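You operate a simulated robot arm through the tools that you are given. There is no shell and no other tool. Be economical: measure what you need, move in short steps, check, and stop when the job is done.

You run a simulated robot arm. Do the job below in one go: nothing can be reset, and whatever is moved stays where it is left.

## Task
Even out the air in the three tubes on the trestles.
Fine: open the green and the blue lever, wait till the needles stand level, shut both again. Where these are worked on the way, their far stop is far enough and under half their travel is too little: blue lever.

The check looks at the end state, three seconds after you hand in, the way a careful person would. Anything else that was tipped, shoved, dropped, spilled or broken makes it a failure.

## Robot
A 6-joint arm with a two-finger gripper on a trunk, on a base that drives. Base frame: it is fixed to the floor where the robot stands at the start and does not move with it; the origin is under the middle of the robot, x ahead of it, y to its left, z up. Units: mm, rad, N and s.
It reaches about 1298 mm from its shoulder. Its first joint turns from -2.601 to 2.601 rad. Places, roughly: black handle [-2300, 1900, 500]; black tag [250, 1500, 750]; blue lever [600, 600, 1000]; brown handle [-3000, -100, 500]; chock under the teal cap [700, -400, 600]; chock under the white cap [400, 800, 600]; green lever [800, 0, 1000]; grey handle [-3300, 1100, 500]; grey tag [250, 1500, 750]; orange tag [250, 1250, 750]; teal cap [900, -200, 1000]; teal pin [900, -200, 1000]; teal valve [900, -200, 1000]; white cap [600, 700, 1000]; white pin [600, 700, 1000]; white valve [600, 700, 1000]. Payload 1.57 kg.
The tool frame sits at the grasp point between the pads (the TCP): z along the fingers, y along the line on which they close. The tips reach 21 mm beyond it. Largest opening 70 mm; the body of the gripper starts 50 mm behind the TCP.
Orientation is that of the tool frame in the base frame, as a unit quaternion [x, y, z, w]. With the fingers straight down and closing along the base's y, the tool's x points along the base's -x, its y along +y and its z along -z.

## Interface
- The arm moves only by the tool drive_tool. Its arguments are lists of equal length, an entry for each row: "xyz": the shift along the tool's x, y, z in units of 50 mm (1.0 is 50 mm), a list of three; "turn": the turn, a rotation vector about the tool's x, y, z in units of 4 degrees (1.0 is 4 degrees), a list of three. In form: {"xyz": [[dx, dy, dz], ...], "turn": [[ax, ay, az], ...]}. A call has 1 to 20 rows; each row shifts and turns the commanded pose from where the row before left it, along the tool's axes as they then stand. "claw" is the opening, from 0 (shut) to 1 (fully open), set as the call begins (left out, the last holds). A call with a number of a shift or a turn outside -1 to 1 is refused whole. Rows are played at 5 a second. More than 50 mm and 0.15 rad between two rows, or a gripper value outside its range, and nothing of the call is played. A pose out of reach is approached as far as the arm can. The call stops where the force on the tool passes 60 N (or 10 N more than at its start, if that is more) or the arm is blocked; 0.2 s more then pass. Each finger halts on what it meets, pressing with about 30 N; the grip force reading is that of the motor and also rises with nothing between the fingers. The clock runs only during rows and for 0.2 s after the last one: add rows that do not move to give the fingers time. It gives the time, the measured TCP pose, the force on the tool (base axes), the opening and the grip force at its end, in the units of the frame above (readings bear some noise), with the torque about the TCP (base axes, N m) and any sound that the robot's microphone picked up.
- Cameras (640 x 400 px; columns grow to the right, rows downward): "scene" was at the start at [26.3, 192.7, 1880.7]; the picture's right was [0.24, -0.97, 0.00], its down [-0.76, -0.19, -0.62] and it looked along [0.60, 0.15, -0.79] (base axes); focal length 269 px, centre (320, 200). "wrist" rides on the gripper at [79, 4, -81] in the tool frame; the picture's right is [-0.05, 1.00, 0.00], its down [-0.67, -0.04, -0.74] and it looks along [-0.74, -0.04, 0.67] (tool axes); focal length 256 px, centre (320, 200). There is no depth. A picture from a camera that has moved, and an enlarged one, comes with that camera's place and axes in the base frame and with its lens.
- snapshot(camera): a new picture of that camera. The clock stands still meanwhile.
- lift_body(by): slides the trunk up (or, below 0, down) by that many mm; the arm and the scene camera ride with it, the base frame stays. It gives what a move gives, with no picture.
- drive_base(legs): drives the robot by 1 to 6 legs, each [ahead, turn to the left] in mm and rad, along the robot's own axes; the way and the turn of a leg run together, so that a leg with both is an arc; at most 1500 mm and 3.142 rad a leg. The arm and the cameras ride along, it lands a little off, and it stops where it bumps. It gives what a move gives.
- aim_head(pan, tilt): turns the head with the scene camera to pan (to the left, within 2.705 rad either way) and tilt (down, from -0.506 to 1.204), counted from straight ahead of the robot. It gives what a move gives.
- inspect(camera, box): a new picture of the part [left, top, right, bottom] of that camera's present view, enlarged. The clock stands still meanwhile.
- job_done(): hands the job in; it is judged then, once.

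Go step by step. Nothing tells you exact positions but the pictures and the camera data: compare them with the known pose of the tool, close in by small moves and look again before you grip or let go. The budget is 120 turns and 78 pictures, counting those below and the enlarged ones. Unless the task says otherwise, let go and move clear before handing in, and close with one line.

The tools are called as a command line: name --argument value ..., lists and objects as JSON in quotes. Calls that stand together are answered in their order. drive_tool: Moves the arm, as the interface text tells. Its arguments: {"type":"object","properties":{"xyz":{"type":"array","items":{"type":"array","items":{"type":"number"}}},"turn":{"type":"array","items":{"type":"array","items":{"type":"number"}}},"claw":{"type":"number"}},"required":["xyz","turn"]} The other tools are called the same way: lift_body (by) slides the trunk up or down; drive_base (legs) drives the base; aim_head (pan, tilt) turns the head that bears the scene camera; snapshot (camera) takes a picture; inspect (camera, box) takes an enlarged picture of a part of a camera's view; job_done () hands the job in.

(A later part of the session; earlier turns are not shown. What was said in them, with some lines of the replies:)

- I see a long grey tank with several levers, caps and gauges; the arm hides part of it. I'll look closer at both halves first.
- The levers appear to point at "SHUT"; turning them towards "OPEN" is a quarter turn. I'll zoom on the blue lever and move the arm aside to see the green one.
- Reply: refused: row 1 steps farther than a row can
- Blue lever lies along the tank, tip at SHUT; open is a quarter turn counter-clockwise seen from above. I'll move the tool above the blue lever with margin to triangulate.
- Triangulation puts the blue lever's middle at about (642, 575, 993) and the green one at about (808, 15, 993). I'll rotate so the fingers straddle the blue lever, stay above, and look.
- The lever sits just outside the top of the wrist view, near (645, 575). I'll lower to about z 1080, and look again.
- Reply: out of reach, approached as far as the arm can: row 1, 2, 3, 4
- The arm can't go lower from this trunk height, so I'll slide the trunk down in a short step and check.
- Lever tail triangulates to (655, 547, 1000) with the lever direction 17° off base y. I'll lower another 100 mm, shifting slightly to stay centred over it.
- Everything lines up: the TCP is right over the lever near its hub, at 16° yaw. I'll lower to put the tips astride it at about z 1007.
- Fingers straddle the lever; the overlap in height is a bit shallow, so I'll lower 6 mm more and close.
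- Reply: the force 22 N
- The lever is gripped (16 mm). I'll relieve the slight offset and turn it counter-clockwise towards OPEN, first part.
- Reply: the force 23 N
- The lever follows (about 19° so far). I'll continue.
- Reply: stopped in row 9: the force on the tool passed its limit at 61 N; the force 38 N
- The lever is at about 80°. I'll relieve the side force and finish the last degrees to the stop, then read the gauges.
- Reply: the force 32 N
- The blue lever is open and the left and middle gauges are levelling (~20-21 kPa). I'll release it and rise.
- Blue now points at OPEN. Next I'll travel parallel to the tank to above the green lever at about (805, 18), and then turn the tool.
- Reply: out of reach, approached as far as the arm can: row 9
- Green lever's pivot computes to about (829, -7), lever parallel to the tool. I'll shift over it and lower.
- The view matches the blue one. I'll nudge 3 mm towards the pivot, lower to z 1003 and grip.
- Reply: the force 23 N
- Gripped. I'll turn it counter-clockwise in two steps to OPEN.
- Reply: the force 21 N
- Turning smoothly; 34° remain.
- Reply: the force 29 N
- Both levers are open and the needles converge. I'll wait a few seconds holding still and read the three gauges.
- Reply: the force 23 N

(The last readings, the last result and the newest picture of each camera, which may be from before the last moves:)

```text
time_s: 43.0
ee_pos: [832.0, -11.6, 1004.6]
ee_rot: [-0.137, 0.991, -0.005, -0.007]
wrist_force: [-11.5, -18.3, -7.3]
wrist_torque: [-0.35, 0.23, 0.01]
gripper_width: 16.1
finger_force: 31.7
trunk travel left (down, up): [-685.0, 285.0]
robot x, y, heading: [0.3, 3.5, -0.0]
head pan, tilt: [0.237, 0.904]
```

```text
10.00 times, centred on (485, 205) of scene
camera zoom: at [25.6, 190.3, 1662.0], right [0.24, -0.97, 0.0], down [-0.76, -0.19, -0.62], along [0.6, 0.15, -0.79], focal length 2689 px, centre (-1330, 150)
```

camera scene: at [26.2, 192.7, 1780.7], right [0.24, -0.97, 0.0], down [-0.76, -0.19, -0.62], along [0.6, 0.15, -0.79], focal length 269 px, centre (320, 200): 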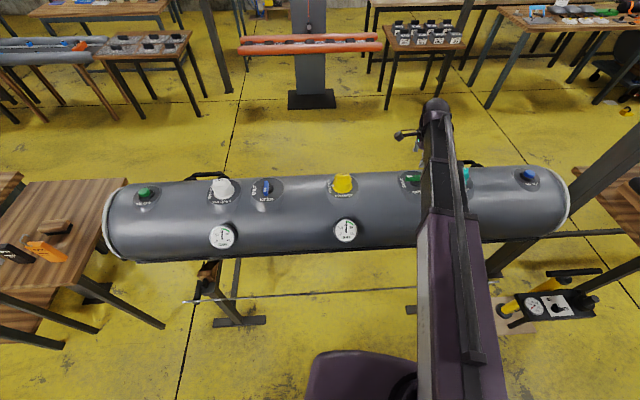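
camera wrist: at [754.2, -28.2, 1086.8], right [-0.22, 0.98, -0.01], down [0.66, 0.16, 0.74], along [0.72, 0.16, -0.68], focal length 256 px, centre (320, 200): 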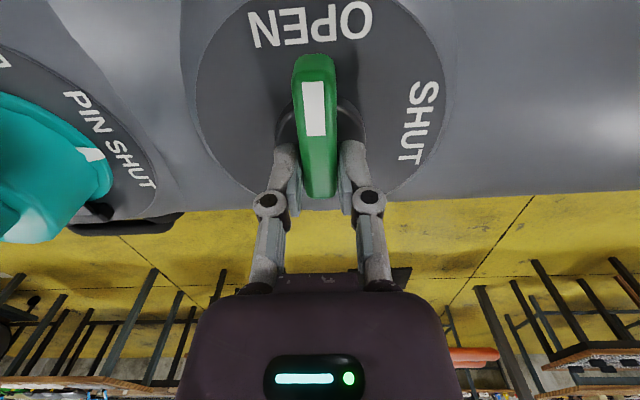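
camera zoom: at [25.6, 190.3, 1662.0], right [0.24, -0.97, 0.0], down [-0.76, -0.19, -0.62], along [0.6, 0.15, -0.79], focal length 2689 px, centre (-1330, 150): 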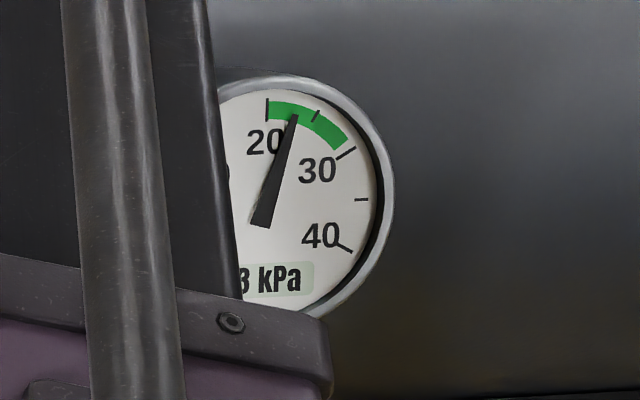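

All three read 23 kPa. I'll shut green again: the same quarter turn back.

drive_tool --xyz '[[0, -0.02, 0], [0, 0, 0], [0, 0, 0], [0, 0, 0], [0, 0, 0], [0, 0, 0], [0, 0, 0], [0, 0, 0], [0, 0, 0], [0, 0, 0], [0, 0, 0], [0, 0, 0]]' --turn '[[0, 0, 0], [0, 0, 1], [0, 0, 1], [0, 0, 1], [0, 0, 1], [0, 0, 1], [0, 0, 1], [0, 0, 1], [0, 0, 1], [0, 0, 1], [0, 0, 1], [0, 0, 1]]'

drive_tool --xyz '[[0, 0, 0], [0, 0, 0], [0, 0, 0], [0, 0, 0], [0, 0, 0], [0, 0, 0], [0, 0, 0], [0, 0, 0], [0, 0, 0], [0, 0, 0], [0, 0, 0]]' --turn '[[0, 0, 1], [0, 0, 1], [0, 0, 1], [0, 0, 1], [0, 0, 1], [0, 0, 1], [0, 0, 1], [0, 0, 1], [0, 0, 1], [0, 0, 1], [0, 0, 1]]'

snapshot --camera "wrist"

```text
time_s: 45.6
ee_pos: [831.2, -11.8, 1003.8]
ee_rot: [0.245, 0.97, -0.007, -0.005]
wrist_force: [-12.6, -3.3, -7.3]
wrist_torque: [0.38, 0.95, 0.0]
gripper_width: 15.9
finger_force: 32.1
trunk travel left (down, up): [-685.0, 285.0]
robot x, y, heading: [-6.2, 3.2, -0.005]
head pan, tilt: [0.237, 0.904]
```

```text
time_s: 48.0
ee_pos: [832.1, -10.4, 1004.3]
ee_rot: [0.59, 0.808, -0.008, 0.0]
wrist_force: [0.0, 3.6, 5.7]
wrist_torque: [0.92, 0.24, 0.03]
gripper_width: 15.8
finger_force: 32.1
trunk travel left (down, up): [-685.0, 285.0]
robot x, y, heading: [0.4, 0.4, -0.001]
head pan, tilt: [0.237, 0.904]
```

```text
41 pictures are left
camera wrist: at [812.4, 67.4, 1085.1], right [0.97, 0.25, -0.01], down [0.18, -0.64, 0.75], along [0.18, -0.73, -0.66], focal length 256 px, centre (320, 200)
```

wrist: 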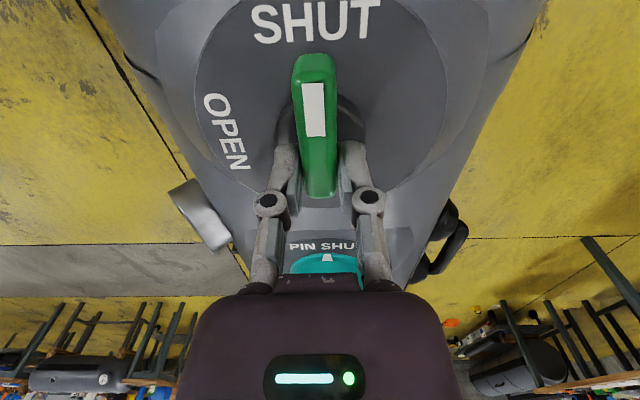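

About 2–3° remain; I'll turn on until the stop is felt.

drive_tool --xyz '[[0, 0, 0], [0, 0, 0], [0, 0, 0]]' --turn '[[0, 0, 0.6], [0, 0, 0.6], [0, 0, 0]]'

```text
time_s: 48.8
ee_pos: [831.8, -11.5, 1003.2]
ee_rot: [0.624, 0.782, -0.009, 0.001]
wrist_force: [2.3, 2.6, 7.4]
wrist_torque: [-0.33, -0.19, 0.59]
gripper_width: 17.1
finger_force: 31.9
trunk travel left (down, up): [-685.0, 285.0]
robot x, y, heading: [-1.6, 1.5, -0.001]
head pan, tilt: [0.237, 0.904]
```

The stop is felt (torque, fingers spread a little): green is fully shut. Release and rise.

drive_tool --xyz '[[0, 0, 0], [0, 0, 0], [0, 0, 0], [0, 0, 0]]' --turn '[[0, 0, -0.6], [0, 0, 0], [0, 0, 0], [0, 0, 0]]' --claw 1

lift_body --by 120

snapshot --camera "wrist"

```text
time_s: 49.8
ee_pos: [832.0, -12.0, 1004.7]
ee_rot: [0.607, 0.795, -0.008, -0.001]
wrist_force: [0.6, 0.2, -0.5]
wrist_torque: [-0.01, -0.01, -0.01]
gripper_width: 70.0
finger_force: 0.1
trunk travel left (down, up): [-685.0, 285.0]
robot x, y, heading: [-4.3, 4.8, 0.002]
head pan, tilt: [0.237, 0.904]
```

```text
time_s: 51.3
ee_pos: [831.8, -11.4, 1124.4]
ee_rot: [0.607, 0.795, -0.009, -0.002]
wrist_force: [-0.3, 0.1, 0.2]
wrist_torque: [-0.01, 0.02, -0.02]
gripper_width: 69.9
finger_force: 0.0
trunk travel left (down, up): [-805.0, 165.0]
robot x, y, heading: [-0.8, 2.7, -0.004]
head pan, tilt: [0.237, 0.904]
```

```text
40 pictures are left
camera wrist: at [815.8, 67.6, 1204.6], right [0.98, 0.21, -0.01], down [0.15, -0.64, 0.75], along [0.15, -0.74, -0.66], focal length 256 px, centre (320, 200)
```

wrist: 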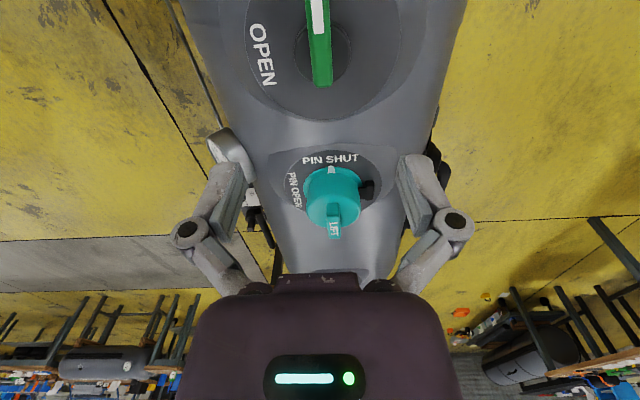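

Green is back at SHUT. Now I turn the tool back and return along the tank to above the blue lever's pivot (651, 562).

drive_tool --xyz '[[0, 0, 0], [0, 0, 0], [0, 0, 0], [0, 0, 0], [0, 0, 0], [0, 0, 0], [0, 0, 0], [0, 0, 0], [0, 0, 0], [0, 0, 0], [0, 0, 0], [0, 0, 0], [0, 0, 0], [0, 0, 0], [0, 0, 0], [0, 0, 0], [0, 0, 0], [0, 0, 0], [0, 0, 0], [0, 0, 0]]' --turn '[[0, 0, -1], [0, 0, -1], [0, 0, -1], [0, 0, -1], [0, 0, -1], [0, 0, -1], [0, 0, -1], [0, 0, -1], [0, 0, -1], [0, 0, -1], [0, 0, -1], [0, 0, -1], [0, 0, -1], [0, 0, -1], [0, 0, -1], [0, 0, -1], [0, 0, -1], [0, 0, -1], [0, 0, -1], [0, 0, -1]]'

drive_tool --xyz '[[0, 0, 0], [0, 0, 0], [0, 0, 0], [0.03, 0.92, 0], [0.03, 0.92, 0], [0.03, 0.92, 0], [0.03, 0.92, 0], [0.03, 0.92, 0], [0.03, 0.92, 0], [0.03, 0.92, 0], [0.03, 0.92, 0], [0.03, 0.92, 0], [0.03, 0.92, 0], [0.03, 0.92, 0], [0.03, 0.92, 0], [0, 0.95, 0]]' --turn '[[0, 0, -1], [0, 0, -1], [0, 0, -0.6], [0, 0, 0], [0, 0, 0], [0, 0, 0], [0, 0, 0], [0, 0, 0], [0, 0, 0], [0, 0, 0], [0, 0, 0], [0, 0, 0], [0, 0, 0], [0, 0, 0], [0, 0, 0], [0, 0, 0]]'

snapshot --camera "wrist"

```text
time_s: 55.5
ee_pos: [831.4, -10.4, 1123.7]
ee_rot: [-0.047, 0.999, -0.006, -0.006]
wrist_force: [0.4, 0.1, -0.4]
wrist_torque: [0.02, 0.0, 0.02]
gripper_width: 70.3
finger_force: 0.1
trunk travel left (down, up): [-805.0, 165.0]
robot x, y, heading: [-4.5, 4.8, -0.002]
head pan, tilt: [0.237, 0.904]
```

```text
time_s: 58.9
ee_pos: [652.4, 562.0, 1123.2]
ee_rot: [-0.135, 0.991, -0.005, -0.007]
wrist_force: [0.2, 1.1, 0.2]
wrist_torque: [-0.01, -0.02, 0.0]
gripper_width: 70.2
finger_force: 0.0
out of reach, approached as far as the arm can: row 14
trunk travel left (down, up): [-805.0, 165.0]
robot x, y, heading: [-4.2, 8.3, -0.001]
head pan, tilt: [0.237, 0.904]
```

```text
39 pictures are left
camera wrist: at [575.3, 546.8, 1206.2], right [-0.22, 0.98, -0.01], down [0.66, 0.15, 0.74], along [0.72, 0.15, -0.68], focal length 256 px, centre (320, 200)
```

wrist: 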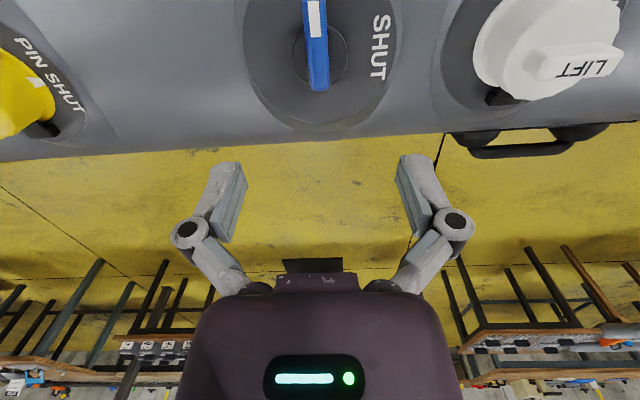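

The view matches that after the first release. Lower, close and check.

lift_body --by -105

lift_body --by -14

drive_tool --xyz '[[0, 0, 0], [0, 0, 0], [0, 0, 0]]' --turn '[[0, 0, 0], [0, 0, 0], [0, 0, 0]]' --claw 0

snapshot --camera "wrist"

```text
time_s: 60.2
ee_pos: [652.6, 561.1, 1019.1]
ee_rot: [-0.137, 0.99, -0.006, -0.006]
wrist_force: [-0.1, 0.7, -0.2]
wrist_torque: [0.01, -0.01, 0.0]
gripper_width: 70.3
finger_force: 0.0
trunk travel left (down, up): [-700.0, 270.0]
robot x, y, heading: [-1.2, 1.8, 0.005]
head pan, tilt: [0.237, 0.904]
```

```text
time_s: 60.9
ee_pos: [652.4, 562.0, 1003.9]
ee_rot: [-0.136, 0.991, -0.005, -0.006]
wrist_force: [-1.1, 0.5, 0.7]
wrist_torque: [0.01, 0.0, -0.01]
gripper_width: 69.8
finger_force: 0.0
trunk travel left (down, up): [-686.0, 284.0]
robot x, y, heading: [2.0, 4.0, -0.001]
head pan, tilt: [0.237, 0.904]
```

```text
time_s: 61.7
ee_pos: [652.5, 560.8, 1006.2]
ee_rot: [-0.136, 0.991, -0.005, -0.006]
wrist_force: [2.4, -4.2, 7.8]
wrist_torque: [-0.11, -0.25, 0.01]
gripper_width: 16.1
finger_force: 32.0
trunk travel left (down, up): [-686.0, 284.0]
robot x, y, heading: [0.1, 5.3, 0.003]
head pan, tilt: [0.237, 0.904]
```

```text
38 pictures are left
camera wrist: at [575.3, 544.7, 1088.0], right [-0.22, 0.98, -0.01], down [0.66, 0.15, 0.74], along [0.72, 0.15, -0.68], focal length 256 px, centre (320, 200)
```

wrist: 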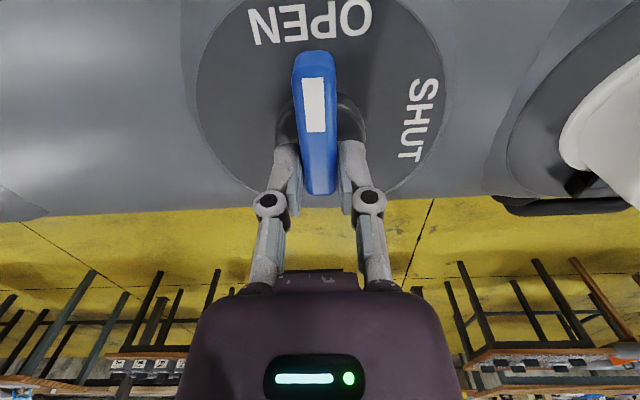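

Gripped. Turn it back to SHUT.

drive_tool --xyz '[[0, 0, 0], [0, 0, 0], [0, 0, 0], [0, 0, 0], [0, 0, 0], [0, 0, 0], [0, 0, 0], [0, 0, 0], [0, 0, 0], [0, 0, 0], [0, 0, 0]]' --turn '[[0, 0, 1], [0, 0, 1], [0, 0, 1], [0, 0, 1], [0, 0, 1], [0, 0, 1], [0, 0, 1], [0, 0, 1], [0, 0, 1], [0, 0, 1], [0, 0, 1]]'

drive_tool --xyz '[[0, 0, 0], [0, 0, 0], [0, 0, 0], [0, 0, 0], [0, 0, 0], [0, 0, 0], [0, 0, 0], [0, 0, 0], [0, 0, 0], [0, 0, 0], [0, 0, 0]]' --turn '[[0, 0, 1], [0, 0, 1], [0, 0, 1], [0, 0, 1], [0, 0, 1], [0, 0, 1], [0, 0, 1], [0, 0, 1], [0, 0, 1], [0, 0, 1], [0, 0, 1]]'

snapshot --camera "wrist"

```text
time_s: 64.1
ee_pos: [651.5, 560.9, 1006.1]
ee_rot: [0.246, 0.969, -0.007, -0.004]
wrist_force: [8.7, 1.4, 13.5]
wrist_torque: [0.38, 0.53, 0.04]
gripper_width: 15.8
finger_force: 32.4
trunk travel left (down, up): [-686.0, 284.0]
robot x, y, heading: [-2.3, 2.4, -0.001]
head pan, tilt: [0.237, 0.904]
```

```text
time_s: 66.5
ee_pos: [652.4, 561.2, 1004.2]
ee_rot: [0.591, 0.807, -0.007, -0.002]
wrist_force: [14.0, 5.2, 17.0]
wrist_torque: [0.76, -0.07, 0.01]
gripper_width: 16.0
finger_force: 32.4
trunk travel left (down, up): [-686.0, 284.0]
robot x, y, heading: [-1.3, 3.9, 0.002]
head pan, tilt: [0.237, 0.904]
```

```text
37 pictures are left
camera wrist: at [633.1, 639.5, 1086.1], right [0.97, 0.25, -0.01], down [0.18, -0.64, 0.75], along [0.18, -0.73, -0.66], focal length 256 px, centre (320, 200)
```

wrist: 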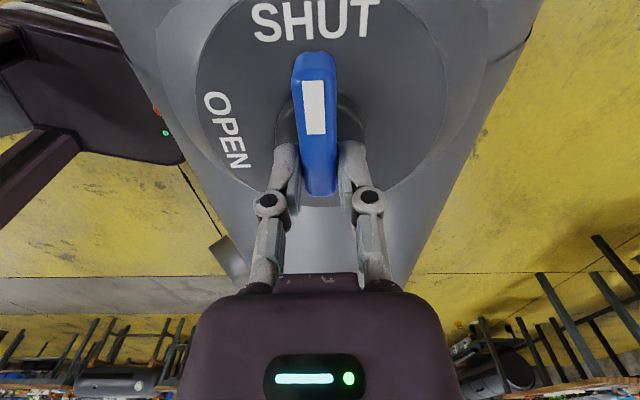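

Last degrees to the stop.

drive_tool --xyz '[[0, 0, 0], [0, 0, 0], [0, 0, 0]]' --turn '[[0, 0, 0.6], [0, 0, 0.6], [0, 0, 0]]'

```text
time_s: 67.3
ee_pos: [653.0, 561.6, 1004.7]
ee_rot: [0.623, 0.782, -0.007, 0.0]
wrist_force: [15.2, 8.4, 17.3]
wrist_torque: [-0.22, -0.44, 0.65]
gripper_width: 17.0
finger_force: 32.4
trunk travel left (down, up): [-686.0, 284.0]
robot x, y, heading: [3.5, 3.8, 0.001]
head pan, tilt: [0.237, 0.904]
```

The stop is felt, so blue is fully shut. I release, rise, and check levers and gauges.

drive_tool --xyz '[[0, 0, 0], [0, 0, 0], [0, 0, 0], [0, 0, 0]]' --turn '[[0, 0, -0.6], [0, 0, 0], [0, 0, 0], [0, 0, 0]]' --claw 1

lift_body --by 200

inspect --camera "scene" --box '[100, 150, 340, 300]'

inspect --camera "scene" --box '[320, 150, 560, 300]'

snapshot --camera "wrist"

```text
time_s: 68.3
ee_pos: [652.0, 562.0, 1004.8]
ee_rot: [0.607, 0.795, -0.008, -0.001]
wrist_force: [0.3, 0.2, -0.1]
wrist_torque: [0.01, 0.03, 0.01]
gripper_width: 69.8
finger_force: 0.1
trunk travel left (down, up): [-686.0, 284.0]
robot x, y, heading: [-0.8, 4.5, 0.002]
head pan, tilt: [0.237, 0.904]
```

```text
time_s: 70.4
ee_pos: [651.4, 562.1, 1204.8]
ee_rot: [0.607, 0.795, -0.009, -0.002]
wrist_force: [-0.4, -0.5, 0.1]
wrist_torque: [0.02, -0.02, -0.01]
gripper_width: 70.0
finger_force: 0.0
trunk travel left (down, up): [-886.0, 84.0]
robot x, y, heading: [1.7, 2.6, -0.001]
head pan, tilt: [0.237, 0.904]
```

```text
2.67 times, centred on (220, 225) of scene
camera zoom: at [26.1, 192.8, 1862.6], right [0.24, -0.97, 0.0], down [-0.76, -0.19, -0.62], along [0.6, 0.15, -0.79], focal length 717 px, centre (587, 133)
```

zoom: 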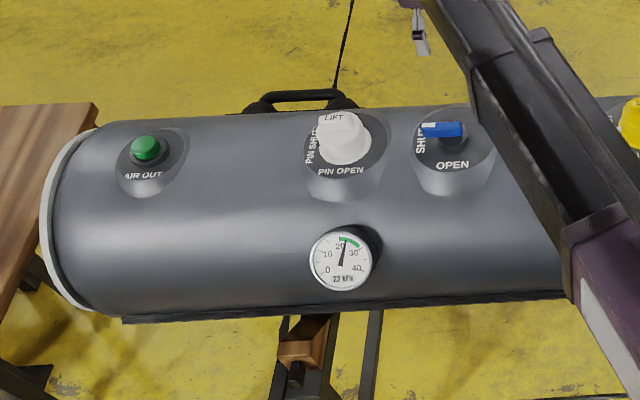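

```text
2.67 times, centred on (440, 225) of scene
camera zoom: at [26.1, 192.8, 1862.6], right [0.24, -0.97, 0.0], down [-0.76, -0.19, -0.62], along [0.6, 0.15, -0.79], focal length 717 px, centre (0, 133)
```

zoom: 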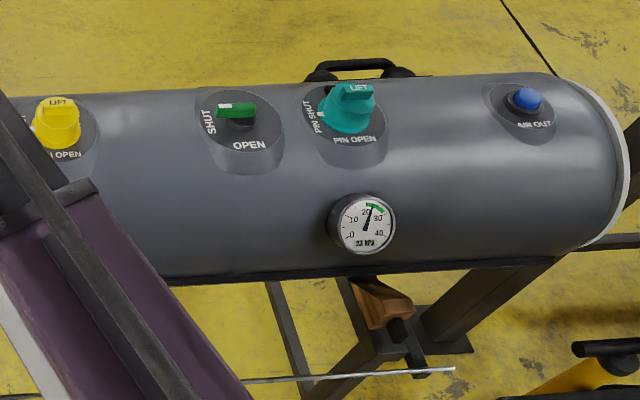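

```text
34 pictures are left
camera wrist: at [635.8, 640.7, 1285.6], right [0.98, 0.21, -0.01], down [0.15, -0.64, 0.75], along [0.15, -0.74, -0.66], focal length 256 px, centre (320, 200)
```

wrist: 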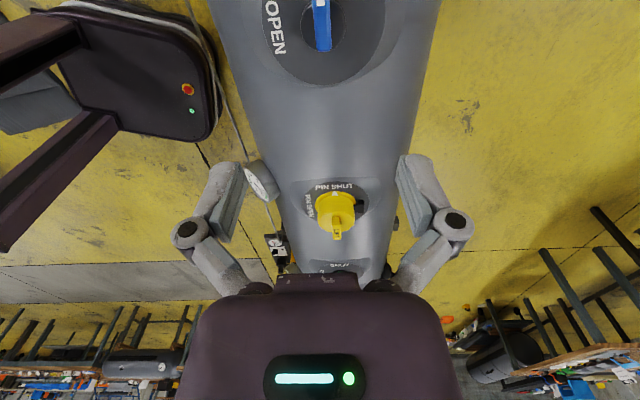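

Both levers stand at SHUT, the outer gauges read 23 kPa in the last pictures and the middle one matched before shutting. The arm is clear, so I'm handing in.

job_done

```text
The job is handed in.
```

The air in the three tubes is evened out: with both levers open, all three gauges levelled at about 23 kPa. The green and blue levers are both shut to their stops again, and the arm is clear. The arm hid the middle gauge in the last pictures, so I didn't re-read it after shutting blue.
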